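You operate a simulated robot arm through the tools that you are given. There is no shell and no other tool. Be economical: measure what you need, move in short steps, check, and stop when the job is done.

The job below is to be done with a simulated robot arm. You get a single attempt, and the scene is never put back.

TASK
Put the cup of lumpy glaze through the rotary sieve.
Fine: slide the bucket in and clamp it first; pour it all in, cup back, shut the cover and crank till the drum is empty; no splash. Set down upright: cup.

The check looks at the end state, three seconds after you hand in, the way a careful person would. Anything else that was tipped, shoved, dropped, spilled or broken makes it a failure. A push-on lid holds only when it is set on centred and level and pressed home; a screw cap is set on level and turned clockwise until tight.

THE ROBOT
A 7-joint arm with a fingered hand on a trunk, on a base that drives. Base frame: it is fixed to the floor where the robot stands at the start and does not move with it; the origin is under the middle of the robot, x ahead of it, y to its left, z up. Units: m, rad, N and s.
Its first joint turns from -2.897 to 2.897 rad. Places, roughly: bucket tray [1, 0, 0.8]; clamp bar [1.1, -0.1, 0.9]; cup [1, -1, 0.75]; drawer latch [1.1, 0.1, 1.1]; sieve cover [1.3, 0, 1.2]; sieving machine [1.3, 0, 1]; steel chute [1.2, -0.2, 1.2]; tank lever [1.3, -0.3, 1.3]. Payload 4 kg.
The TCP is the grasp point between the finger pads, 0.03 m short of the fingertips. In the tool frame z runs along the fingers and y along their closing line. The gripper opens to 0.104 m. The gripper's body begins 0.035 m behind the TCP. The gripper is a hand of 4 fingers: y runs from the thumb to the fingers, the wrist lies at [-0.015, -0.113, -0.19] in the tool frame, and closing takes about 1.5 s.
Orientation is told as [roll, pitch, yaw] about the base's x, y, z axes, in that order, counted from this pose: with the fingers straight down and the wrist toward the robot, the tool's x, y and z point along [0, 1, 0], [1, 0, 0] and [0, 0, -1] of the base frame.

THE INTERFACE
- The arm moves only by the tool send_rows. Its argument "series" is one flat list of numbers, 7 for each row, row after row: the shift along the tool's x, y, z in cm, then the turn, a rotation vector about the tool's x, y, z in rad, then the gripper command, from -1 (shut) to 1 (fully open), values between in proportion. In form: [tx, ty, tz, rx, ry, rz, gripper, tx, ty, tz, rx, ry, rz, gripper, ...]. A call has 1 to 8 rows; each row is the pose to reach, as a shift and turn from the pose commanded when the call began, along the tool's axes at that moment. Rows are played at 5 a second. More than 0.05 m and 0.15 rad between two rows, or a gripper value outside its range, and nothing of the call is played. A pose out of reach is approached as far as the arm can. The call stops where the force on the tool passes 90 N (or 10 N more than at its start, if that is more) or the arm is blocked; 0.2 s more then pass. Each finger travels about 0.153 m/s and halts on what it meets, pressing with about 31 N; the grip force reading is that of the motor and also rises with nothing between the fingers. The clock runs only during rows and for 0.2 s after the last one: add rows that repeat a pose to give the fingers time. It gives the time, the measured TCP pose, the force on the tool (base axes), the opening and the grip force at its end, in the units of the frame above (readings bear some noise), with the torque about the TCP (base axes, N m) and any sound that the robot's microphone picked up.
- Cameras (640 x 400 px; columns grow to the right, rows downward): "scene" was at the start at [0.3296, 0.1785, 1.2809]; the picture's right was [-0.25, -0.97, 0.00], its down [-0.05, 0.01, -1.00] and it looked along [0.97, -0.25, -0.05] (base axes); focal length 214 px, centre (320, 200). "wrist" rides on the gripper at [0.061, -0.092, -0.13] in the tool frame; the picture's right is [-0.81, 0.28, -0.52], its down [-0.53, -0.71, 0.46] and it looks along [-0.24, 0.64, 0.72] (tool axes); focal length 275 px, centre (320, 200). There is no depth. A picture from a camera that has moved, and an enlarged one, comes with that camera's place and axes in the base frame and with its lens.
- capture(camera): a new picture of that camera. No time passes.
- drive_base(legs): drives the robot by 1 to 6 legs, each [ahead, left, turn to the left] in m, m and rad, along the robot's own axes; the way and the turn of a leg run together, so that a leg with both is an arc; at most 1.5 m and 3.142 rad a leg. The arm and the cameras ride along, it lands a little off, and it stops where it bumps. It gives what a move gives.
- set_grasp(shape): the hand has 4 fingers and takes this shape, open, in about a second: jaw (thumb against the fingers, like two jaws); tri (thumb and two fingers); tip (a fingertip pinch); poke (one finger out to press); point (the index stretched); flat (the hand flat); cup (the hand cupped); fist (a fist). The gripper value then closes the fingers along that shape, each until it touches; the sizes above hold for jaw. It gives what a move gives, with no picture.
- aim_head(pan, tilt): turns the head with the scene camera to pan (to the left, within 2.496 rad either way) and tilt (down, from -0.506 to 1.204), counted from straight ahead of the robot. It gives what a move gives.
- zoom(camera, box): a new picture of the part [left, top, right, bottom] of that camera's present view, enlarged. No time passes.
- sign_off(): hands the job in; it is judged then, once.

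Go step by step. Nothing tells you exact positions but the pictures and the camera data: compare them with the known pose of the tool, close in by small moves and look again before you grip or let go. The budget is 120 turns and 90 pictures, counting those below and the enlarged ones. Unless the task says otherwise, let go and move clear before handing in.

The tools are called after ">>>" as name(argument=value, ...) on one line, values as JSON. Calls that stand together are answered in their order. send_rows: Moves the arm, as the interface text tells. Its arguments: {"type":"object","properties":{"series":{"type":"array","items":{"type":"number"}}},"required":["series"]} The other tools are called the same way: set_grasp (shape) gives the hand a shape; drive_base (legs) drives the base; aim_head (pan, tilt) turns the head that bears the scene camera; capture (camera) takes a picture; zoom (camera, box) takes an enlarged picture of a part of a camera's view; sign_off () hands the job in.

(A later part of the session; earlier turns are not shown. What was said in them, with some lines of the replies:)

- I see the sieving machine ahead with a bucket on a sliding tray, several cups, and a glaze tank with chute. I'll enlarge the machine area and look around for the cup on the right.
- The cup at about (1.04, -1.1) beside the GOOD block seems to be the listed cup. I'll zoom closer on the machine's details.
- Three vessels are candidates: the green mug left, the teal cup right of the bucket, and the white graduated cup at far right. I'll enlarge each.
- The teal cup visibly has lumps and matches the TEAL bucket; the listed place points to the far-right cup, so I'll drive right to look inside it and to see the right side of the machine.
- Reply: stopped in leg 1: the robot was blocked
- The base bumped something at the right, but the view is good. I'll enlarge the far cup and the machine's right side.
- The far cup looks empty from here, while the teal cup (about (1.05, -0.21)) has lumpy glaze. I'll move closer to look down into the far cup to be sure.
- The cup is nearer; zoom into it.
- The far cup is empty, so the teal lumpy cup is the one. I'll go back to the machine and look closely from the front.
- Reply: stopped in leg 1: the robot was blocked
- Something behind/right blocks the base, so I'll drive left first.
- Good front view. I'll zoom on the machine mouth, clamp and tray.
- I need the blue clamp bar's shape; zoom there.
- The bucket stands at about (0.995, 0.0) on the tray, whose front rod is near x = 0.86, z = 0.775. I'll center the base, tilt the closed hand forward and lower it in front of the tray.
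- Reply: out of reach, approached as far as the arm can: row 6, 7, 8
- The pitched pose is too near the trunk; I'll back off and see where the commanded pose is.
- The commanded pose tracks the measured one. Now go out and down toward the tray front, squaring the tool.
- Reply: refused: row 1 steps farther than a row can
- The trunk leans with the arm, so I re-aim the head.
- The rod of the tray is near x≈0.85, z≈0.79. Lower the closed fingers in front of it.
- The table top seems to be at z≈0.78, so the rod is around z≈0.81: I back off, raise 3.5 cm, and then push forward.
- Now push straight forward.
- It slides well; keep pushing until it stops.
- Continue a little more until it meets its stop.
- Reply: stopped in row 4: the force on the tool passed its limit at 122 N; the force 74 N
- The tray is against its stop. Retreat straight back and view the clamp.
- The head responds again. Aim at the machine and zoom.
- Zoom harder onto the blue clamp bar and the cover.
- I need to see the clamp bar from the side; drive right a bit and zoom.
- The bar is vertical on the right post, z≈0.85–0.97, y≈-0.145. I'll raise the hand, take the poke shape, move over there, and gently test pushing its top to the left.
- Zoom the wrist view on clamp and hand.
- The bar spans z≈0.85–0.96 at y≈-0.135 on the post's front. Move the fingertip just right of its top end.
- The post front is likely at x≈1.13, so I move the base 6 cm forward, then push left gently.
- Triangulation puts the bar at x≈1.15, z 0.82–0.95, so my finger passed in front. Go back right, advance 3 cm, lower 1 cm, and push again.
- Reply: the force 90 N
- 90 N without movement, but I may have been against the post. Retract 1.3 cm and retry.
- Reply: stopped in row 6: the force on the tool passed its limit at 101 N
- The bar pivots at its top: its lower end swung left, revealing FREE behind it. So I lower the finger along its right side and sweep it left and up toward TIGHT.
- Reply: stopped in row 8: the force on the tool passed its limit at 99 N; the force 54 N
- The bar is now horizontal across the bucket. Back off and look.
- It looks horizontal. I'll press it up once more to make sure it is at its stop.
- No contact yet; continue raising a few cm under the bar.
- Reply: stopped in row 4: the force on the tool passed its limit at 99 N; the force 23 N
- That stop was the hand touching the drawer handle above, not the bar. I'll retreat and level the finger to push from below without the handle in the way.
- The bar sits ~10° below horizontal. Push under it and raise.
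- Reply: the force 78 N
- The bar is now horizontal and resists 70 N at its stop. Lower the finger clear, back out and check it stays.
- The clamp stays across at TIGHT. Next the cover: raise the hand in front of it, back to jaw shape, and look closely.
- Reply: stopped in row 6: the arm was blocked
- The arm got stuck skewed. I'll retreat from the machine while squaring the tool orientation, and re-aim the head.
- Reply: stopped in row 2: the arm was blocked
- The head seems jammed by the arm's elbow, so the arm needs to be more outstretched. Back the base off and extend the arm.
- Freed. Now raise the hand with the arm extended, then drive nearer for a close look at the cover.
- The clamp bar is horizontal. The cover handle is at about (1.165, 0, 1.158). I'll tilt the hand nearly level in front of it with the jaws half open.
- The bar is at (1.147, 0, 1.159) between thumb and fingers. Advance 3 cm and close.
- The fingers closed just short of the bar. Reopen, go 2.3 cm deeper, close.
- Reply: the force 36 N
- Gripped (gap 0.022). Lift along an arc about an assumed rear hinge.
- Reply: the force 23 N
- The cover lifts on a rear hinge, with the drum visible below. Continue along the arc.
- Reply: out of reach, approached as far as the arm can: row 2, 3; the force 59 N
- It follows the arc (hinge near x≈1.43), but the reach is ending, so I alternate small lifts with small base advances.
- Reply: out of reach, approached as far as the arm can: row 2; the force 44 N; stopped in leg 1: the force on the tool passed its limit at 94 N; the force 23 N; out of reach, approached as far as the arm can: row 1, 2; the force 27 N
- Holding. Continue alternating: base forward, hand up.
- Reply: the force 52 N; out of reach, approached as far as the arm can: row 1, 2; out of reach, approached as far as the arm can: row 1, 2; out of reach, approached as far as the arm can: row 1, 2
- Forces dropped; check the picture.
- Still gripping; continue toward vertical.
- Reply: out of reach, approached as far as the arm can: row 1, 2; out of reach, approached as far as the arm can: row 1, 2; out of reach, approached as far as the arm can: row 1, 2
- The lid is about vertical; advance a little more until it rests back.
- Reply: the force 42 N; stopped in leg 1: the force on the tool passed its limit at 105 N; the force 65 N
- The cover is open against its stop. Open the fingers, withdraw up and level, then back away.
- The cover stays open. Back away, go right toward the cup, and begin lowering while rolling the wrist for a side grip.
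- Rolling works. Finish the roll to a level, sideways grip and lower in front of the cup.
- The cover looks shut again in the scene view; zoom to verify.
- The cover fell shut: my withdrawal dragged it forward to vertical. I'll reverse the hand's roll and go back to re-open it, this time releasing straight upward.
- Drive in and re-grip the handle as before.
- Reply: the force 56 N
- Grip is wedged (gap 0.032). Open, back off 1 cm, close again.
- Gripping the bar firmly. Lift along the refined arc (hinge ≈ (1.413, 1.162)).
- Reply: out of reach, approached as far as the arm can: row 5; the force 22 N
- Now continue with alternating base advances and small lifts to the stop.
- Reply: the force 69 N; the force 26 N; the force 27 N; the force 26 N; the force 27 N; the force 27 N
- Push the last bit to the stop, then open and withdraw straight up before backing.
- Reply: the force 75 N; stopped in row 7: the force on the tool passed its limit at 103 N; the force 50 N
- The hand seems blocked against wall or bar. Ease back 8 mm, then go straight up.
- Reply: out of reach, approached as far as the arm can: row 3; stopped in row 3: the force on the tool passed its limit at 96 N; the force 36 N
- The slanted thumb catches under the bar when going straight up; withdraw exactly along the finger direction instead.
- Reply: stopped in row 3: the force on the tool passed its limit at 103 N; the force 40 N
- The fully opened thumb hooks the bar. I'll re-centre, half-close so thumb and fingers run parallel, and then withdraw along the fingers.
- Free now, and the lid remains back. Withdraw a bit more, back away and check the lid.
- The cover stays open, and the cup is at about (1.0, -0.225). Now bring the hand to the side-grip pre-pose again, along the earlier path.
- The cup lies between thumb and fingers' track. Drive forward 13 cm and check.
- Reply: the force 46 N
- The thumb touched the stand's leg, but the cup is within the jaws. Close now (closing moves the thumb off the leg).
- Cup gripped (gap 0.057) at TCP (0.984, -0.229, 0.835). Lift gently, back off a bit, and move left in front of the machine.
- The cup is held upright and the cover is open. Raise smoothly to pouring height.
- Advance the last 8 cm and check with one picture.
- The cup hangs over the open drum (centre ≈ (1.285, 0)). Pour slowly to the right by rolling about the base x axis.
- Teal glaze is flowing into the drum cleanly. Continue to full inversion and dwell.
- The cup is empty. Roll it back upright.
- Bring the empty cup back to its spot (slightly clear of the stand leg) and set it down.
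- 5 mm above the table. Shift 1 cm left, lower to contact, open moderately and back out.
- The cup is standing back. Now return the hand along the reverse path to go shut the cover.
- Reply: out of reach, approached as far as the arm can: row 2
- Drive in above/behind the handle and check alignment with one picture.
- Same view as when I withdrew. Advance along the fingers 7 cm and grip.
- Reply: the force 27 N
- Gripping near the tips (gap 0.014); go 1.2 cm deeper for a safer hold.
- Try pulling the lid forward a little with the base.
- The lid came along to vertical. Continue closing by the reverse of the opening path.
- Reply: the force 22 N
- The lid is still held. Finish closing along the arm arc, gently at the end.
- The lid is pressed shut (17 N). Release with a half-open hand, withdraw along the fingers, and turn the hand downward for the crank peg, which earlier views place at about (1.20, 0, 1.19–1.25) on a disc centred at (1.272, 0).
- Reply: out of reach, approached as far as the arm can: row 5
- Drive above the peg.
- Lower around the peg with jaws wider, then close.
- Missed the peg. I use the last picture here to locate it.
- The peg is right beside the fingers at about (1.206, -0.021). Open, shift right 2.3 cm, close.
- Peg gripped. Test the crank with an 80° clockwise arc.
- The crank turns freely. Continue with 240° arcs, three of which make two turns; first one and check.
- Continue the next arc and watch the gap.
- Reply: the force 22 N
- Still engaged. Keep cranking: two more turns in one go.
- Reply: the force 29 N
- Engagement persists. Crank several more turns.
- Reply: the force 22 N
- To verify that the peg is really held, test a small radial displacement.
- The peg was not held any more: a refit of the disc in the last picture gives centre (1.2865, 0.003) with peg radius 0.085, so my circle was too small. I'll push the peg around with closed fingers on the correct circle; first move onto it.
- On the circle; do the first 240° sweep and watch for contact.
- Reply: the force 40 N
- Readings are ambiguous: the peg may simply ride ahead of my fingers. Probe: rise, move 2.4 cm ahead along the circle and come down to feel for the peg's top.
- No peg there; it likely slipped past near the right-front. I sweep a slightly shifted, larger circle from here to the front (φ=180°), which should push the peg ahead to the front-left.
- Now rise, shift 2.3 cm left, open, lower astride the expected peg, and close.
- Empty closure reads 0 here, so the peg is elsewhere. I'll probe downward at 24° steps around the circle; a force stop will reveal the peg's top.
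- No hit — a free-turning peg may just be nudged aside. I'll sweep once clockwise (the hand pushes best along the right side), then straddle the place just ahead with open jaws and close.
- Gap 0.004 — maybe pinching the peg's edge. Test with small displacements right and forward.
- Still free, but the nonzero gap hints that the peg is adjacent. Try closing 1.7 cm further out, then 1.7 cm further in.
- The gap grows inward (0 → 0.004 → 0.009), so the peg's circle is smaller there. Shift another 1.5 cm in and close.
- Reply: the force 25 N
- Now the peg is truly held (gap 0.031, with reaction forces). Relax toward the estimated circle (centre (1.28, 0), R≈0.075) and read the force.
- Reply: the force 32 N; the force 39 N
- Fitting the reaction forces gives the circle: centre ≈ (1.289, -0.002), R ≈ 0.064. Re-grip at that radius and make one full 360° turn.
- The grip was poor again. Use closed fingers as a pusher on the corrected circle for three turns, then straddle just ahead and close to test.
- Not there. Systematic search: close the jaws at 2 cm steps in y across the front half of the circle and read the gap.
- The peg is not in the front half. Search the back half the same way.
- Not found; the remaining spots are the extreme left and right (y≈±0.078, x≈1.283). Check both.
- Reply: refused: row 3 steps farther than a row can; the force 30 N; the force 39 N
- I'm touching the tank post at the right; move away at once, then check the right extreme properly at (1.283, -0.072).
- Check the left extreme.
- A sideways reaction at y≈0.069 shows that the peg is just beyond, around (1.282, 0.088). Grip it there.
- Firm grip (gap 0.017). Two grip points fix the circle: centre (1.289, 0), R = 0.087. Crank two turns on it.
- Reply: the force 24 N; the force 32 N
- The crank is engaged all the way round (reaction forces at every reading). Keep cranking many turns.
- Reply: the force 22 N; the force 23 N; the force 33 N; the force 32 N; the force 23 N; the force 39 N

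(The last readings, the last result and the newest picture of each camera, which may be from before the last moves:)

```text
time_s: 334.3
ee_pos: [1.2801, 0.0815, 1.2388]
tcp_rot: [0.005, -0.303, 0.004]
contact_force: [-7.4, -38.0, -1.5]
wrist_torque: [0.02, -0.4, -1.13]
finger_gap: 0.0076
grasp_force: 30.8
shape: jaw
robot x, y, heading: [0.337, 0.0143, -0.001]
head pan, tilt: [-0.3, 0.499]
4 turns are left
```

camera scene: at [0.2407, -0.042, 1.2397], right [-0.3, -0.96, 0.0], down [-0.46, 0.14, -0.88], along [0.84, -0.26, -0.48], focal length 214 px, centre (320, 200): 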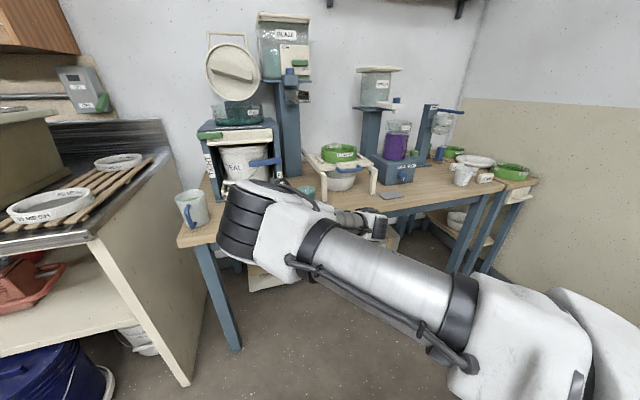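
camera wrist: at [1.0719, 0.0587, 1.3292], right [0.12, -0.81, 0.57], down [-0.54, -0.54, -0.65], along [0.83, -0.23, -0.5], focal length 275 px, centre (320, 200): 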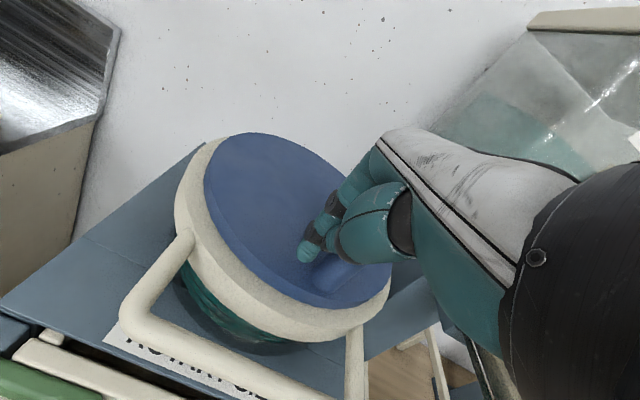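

Cranking is consistent, with the same engagement every turn; eight turns are done so far. One more long run to be sure that the drum is empty.

>>> send_rows(series=[-0.78, 4.22, 1.33, 0, 0, 0, -1, -3.66, 7.51, 2.36, 0, 0, 0, -1, -7.88, 8.99, 2.83, 0, 0, 0, -1, -12.3, 8.24, 2.59, 0, 0, 0, -1, -15.75, 5.5, 1.73, 0, 0, 0, -1, -17.3, 1.47, 0.46, 0, 0, 0, -1, -16.52, -2.75, -0.86, 0, 0, 0, -1, -13.64, -6.04, -1.9, 0, 0, 0, -1])

>>> send_rows(series=[4.22, -1.48, -0.47, 0, 0, 0, -1, 8.64, -0.73, -0.23, 0, 0, 0, -1, 12.09, 2.01, 0.63, 0, 0, 0, -1, 13.64, 6.04, 1.9, 0, 0, 0, -1, 12.86, 10.26, 3.23, 0, 0, 0, -1, 9.98, 13.55, 4.26, 0, 0, 0, -1, 5.76, 15.03, 4.73, 0, 0, 0, -1, 1.34, 14.28, 4.49, 0, 0, 0, -1])

>>> send_rows(series=[-3.45, -2.75, -0.86, 0, 0, 0, -1, -5, -6.77, -2.13, 0, 0, 0, -1, -4.22, -10.99, -3.46, 0, 0, 0, -1, -1.34, -14.28, -4.49, 0, 0, 0, -1, 2.88, -15.76, -4.96, 0, 0, 0, -1, 7.3, -15.02, -4.72, 0, 0, 0, -1, 10.75, -12.27, -3.86, 0, 0, 0, -1, 12.3, -8.24, -2.59, 0, 0, 0, -1])

>>> send_rows(series=[-0.78, 4.22, 1.33, 0, 0, 0, -1, -3.66, 7.51, 2.36, 0, 0, 0, -1, -7.88, 8.99, 2.83, 0, 0, 0, -1, -12.3, 8.24, 2.59, 0, 0, 0, -1, -15.75, 5.5, 1.73, 0, 0, 0, -1, -17.3, 1.47, 0.46, 0, 0, 0, -1, -16.52, -2.75, -0.86, 0, 0, 0, -1, -13.64, -6.04, -1.9, 0, 0, 0, -1])

>>> send_rows(series=[4.22, -1.48, -0.47, 0, 0, 0, -1, 8.64, -0.73, -0.23, 0, 0, 0, -1, 12.09, 2.01, 0.63, 0, 0, 0, -1, 13.64, 6.04, 1.9, 0, 0, 0, -1, 12.86, 10.26, 3.23, 0, 0, 0, -1, 9.98, 13.55, 4.26, 0, 0, 0, -1, 5.76, 15.03, 4.73, 0, 0, 0, -1, 1.34, 14.28, 4.49, 0, 0, 0, -1])

>>> send_rows(series=[-3.45, -2.75, -0.86, 0, 0, 0, -1, -5, -6.77, -2.13, 0, 0, 0, -1, -4.22, -10.99, -3.46, 0, 0, 0, -1, -1.34, -14.28, -4.49, 0, 0, 0, -1, 2.88, -15.76, -4.96, 0, 0, 0, -1, 7.3, -15.02, -4.72, 0, 0, 0, -1, 10.75, -12.27, -3.86, 0, 0, 0, -1, 12.3, -8.24, -2.59, 0, 0, 0, -1])

>>> send_rows(series=[-0.78, 4.22, 1.33, 0, 0, 0, -1, -3.66, 7.51, 2.36, 0, 0, 0, -1, -7.88, 8.99, 2.83, 0, 0, 0, -1, -12.3, 8.24, 2.59, 0, 0, 0, -1, -15.75, 5.5, 1.73, 0, 0, 0, -1, -17.3, 1.47, 0.46, 0, 0, 0, -1, -16.52, -2.75, -0.86, 0, 0, 0, -1, -13.64, -6.04, -1.9, 0, 0, 0, -1])

>>> send_rows(series=[4.22, -1.48, -0.47, 0, 0, 0, -1, 8.64, -0.73, -0.23, 0, 0, 0, -1, 12.09, 2.01, 0.63, 0, 0, 0, -1, 13.64, 6.04, 1.9, 0, 0, 0, -1, 12.86, 10.26, 3.23, 0, 0, 0, -1, 9.98, 13.55, 4.26, 0, 0, 0, -1, 5.76, 15.03, 4.73, 0, 0, 0, -1, 1.34, 14.28, 4.49, 0, 0, 0, -1])

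>>> send_rows(series=[-3.45, -2.75, -0.86, 0, 0, 0, -1, -5, -6.77, -2.13, 0, 0, 0, -1, -4.22, -10.99, -3.46, 0, 0, 0, -1, -1.34, -14.28, -4.49, 0, 0, 0, -1, 2.88, -15.76, -4.96, 0, 0, 0, -1, 7.3, -15.02, -4.72, 0, 0, 0, -1, 10.75, -12.27, -3.86, 0, 0, 0, -1, 12.3, -8.24, -2.59, 0, 0, 0, -1])

>>> send_rows(series=[-0.78, 4.22, 1.33, 0, 0, 0, -1, -3.66, 7.51, 2.36, 0, 0, 0, -1, -7.88, 8.99, 2.83, 0, 0, 0, -1, -12.3, 8.24, 2.59, 0, 0, 0, -1, -15.75, 5.5, 1.73, 0, 0, 0, -1, -17.3, 1.47, 0.46, 0, 0, 0, -1, -16.52, -2.75, -0.86, 0, 0, 0, -1, -13.64, -6.04, -1.9, 0, 0, 0, -1])

>>> send_rows(series=[4.22, -1.48, -0.47, 0, 0, 0, -1, 8.64, -0.73, -0.23, 0, 0, 0, -1, 12.09, 2.01, 0.63, 0, 0, 0, -1, 13.64, 6.04, 1.9, 0, 0, 0, -1, 12.86, 10.26, 3.23, 0, 0, 0, -1, 9.98, 13.55, 4.26, 0, 0, 0, -1, 5.76, 15.03, 4.73, 0, 0, 0, -1, 1.34, 14.28, 4.49, 0, 0, 0, -1])

>>> send_rows(series=[-3.45, -2.75, -0.86, 0, 0, 0, -1, -5, -6.77, -2.13, 0, 0, 0, -1, -4.22, -10.99, -3.46, 0, 0, 0, -1, -1.34, -14.28, -4.49, 0, 0, 0, -1, 2.88, -15.76, -4.96, 0, 0, 0, -1, 7.3, -15.02, -4.72, 0, 0, 0, -1, 10.75, -12.27, -3.86, 0, 0, 0, -1, 12.3, -8.24, -2.59, 0, 0, 0, -1])

```text
time_s: 336.1
ee_pos: [1.2176, -0.0552, 1.238]
tcp_rot: [0.008, -0.303, 0.005]
contact_force: [-13.1, -23.1, 2.0]
wrist_torque: [-0.06, -0.58, -1.12]
finger_gap: 0.0072
grasp_force: 31.1
shape: jaw
robot x, y, heading: [0.3358, 0.0116, 0.003]
head pan, tilt: [-0.3, 0.499]
```

```text
time_s: 337.9
ee_pos: [1.3666, -0.0328, 1.2318]
tcp_rot: [0.005, -0.299, 0.013]
contact_force: [18.3, 2.3, -3.6]
wrist_torque: [-0.66, -0.15, -0.69]
finger_gap: 0.0103
grasp_force: 30.7
shape: jaw
robot x, y, heading: [0.3381, 0.0116, -0.001]
head pan, tilt: [-0.3, 0.499]
```

```text
time_s: 339.7
ee_pos: [1.2817, 0.0806, 1.2392]
tcp_rot: [0.005, -0.304, 0.002]
contact_force: [-8.1, -36.4, 0.1]
wrist_torque: [0.0, -0.39, -1.13]
finger_gap: 0.0076
grasp_force: 30.3
shape: jaw
robot x, y, heading: [0.3323, 0.0071, 0.008]
head pan, tilt: [-0.3, 0.499]
```

```text
time_s: 341.5
ee_pos: [1.2183, -0.0574, 1.2369]
tcp_rot: [0.005, -0.301, 0.008]
contact_force: [-10.7, -24.1, 0.4]
wrist_torque: [-0.12, -0.54, -1.07]
finger_gap: 0.0073
grasp_force: 30.8
shape: jaw
robot x, y, heading: [0.3352, 0.0141, 0.006]
head pan, tilt: [-0.3, 0.499]
```

```text
time_s: 343.3
ee_pos: [1.37, -0.034, 1.2342]
tcp_rot: [0.003, -0.301, 0.013]
contact_force: [13.3, 3.8, -2.3]
wrist_torque: [-0.63, -0.12, -0.68]
finger_gap: 0.0097
grasp_force: 31.5
shape: jaw
robot x, y, heading: [0.334, 0.0091, 0.004]
head pan, tilt: [-0.3, 0.499]
```

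```text
time_s: 345.1
ee_pos: [1.2776, 0.0816, 1.2346]
tcp_rot: [0.005, -0.304, 0.006]
contact_force: [-8.1, -31.5, 2.9]
wrist_torque: [-0.1, -0.51, -1.18]
finger_gap: 0.0077
grasp_force: 30.8
shape: jaw
robot x, y, heading: [0.3356, 0.0083, -0.001]
head pan, tilt: [-0.3, 0.499]
```

```text
time_s: 346.9
ee_pos: [1.217, -0.0552, 1.2364]
tcp_rot: [0.005, -0.304, 0.005]
contact_force: [-15.2, -26.5, 2.2]
wrist_torque: [-0.01, -0.64, -1.11]
finger_gap: 0.0072
grasp_force: 30.7
shape: jaw
robot x, y, heading: [0.3323, 0.0115, 0.002]
head pan, tilt: [-0.3, 0.499]
```

```text
time_s: 348.7
ee_pos: [1.37, -0.0335, 1.2326]
tcp_rot: [0.004, -0.301, 0.014]
contact_force: [9.2, 5.5, 3.2]
wrist_torque: [-0.58, -0.14, -0.65]
finger_gap: 0.0096
grasp_force: 31.5
shape: jaw
robot x, y, heading: [0.3353, 0.0075, -0.001]
head pan, tilt: [-0.3, 0.499]
```

```text
time_s: 350.5
ee_pos: [1.281, 0.0807, 1.2383]
tcp_rot: [0.006, -0.304, 0.006]
contact_force: [-7.4, -26.4, -1.1]
wrist_torque: [-0.19, -0.35, -0.98]
finger_gap: 0.0075
grasp_force: 30.6
shape: jaw
robot x, y, heading: [0.3374, 0.006, 0.006]
head pan, tilt: [-0.3, 0.499]
```

```text
time_s: 352.3
ee_pos: [1.2178, -0.0548, 1.2348]
tcp_rot: [0.006, -0.304, 0.008]
contact_force: [-12.9, -24.3, 0.6]
wrist_torque: [-0.04, -0.6, -1.1]
finger_gap: 0.0072
grasp_force: 31.3
shape: jaw
robot x, y, heading: [0.3376, 0.0084, 0.002]
head pan, tilt: [-0.3, 0.499]
```

```text
time_s: 354.1
ee_pos: [1.3717, -0.0322, 1.2332]
tcp_rot: [0.003, -0.301, 0.014]
contact_force: [7.6, 5.3, 3.7]
wrist_torque: [-0.61, -0.19, -0.66]
finger_gap: 0.0097
grasp_force: 31.2
shape: jaw
robot x, y, heading: [0.333, 0.0108, 0.007]
head pan, tilt: [-0.3, 0.499]
```

```text
time_s: 355.9
ee_pos: [1.2831, 0.0819, 1.2376]
tcp_rot: [0.003, -0.305, 0.003]
contact_force: [-6.9, -35.4, -1.7]
wrist_torque: [-0.04, -0.36, -1.14]
finger_gap: 0.0077
grasp_force: 30.9
shape: jaw
robot x, y, heading: [0.3354, 0.0067, 0.005]
head pan, tilt: [-0.3, 0.499]
3 turns are left
```

About 18 engaged turns are done. Release the peg half-open, lift straight along the fingers, and back the robot away.

>>> send_rows(series=[0, 0, 0, 0, 0, 0, 0.1, 0, 0, 0, 0, 0, 0, 0.4, 0, 0, 0, 0, 0, 0, 0.4, 0, 0, -3, 0, 0, 0, 0.4, 0, 0, -6, 0, 0, 0, 0.4, 0, 0.5, -9, 0, 0, 0, 0.4, 0, 1, -12, 0, 0, 0, 0.4])

>>> drive_base(legs=[[-0.45, 0, 0]])

```text
time_s: 357.5
ee_pos: [1.254, 0.0867, 1.3542]
tcp_rot: [0.003, -0.301, 0.012]
contact_force: [0.1, -0.2, -2.0]
wrist_torque: [-0.04, 0.02, -0.01]
finger_gap: 0.0726
grasp_force: 0.0
shape: jaw
robot x, y, heading: [0.3341, 0.0134, 0.003]
head pan, tilt: [-0.3, 0.499]
```

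```text
time_s: 360.2
ee_pos: [0.8101, 0.0802, 1.3534]
tcp_rot: [0.004, -0.304, 0.006]
contact_force: [0.0, -0.8, -0.1]
wrist_torque: [0.01, -0.01, -0.02]
finger_gap: 0.0726
grasp_force: 0.1
shape: jaw
robot x, y, heading: [-0.1103, 0.0116, 0.0]
head pan, tilt: [-0.3, 0.499]
2 turns are left
```

The hand is free and the robot has backed well clear of the machine, so I'm handing in.

>>> sign_off()

```text
The job is handed in.
```

I handed the job in with every step carried out, but I could not confirm that the drum is empty: the pictures had run out, so I judged the cranking by feel alone. The bucket is in and clamped, the teal cup was poured in and set back, and the cover is shut. The crank then got about 18 turns with steady resistance at nearly every check.

Three contacts along the way may matter: the thumb pressed the sieve stand's leg, the hand pressed on the glaze tank's post at about 33 N, and the cover fell shut once while the drum was still empty. I saw no spill or damage in the pictures I had, but the tank post contact came after my last one.
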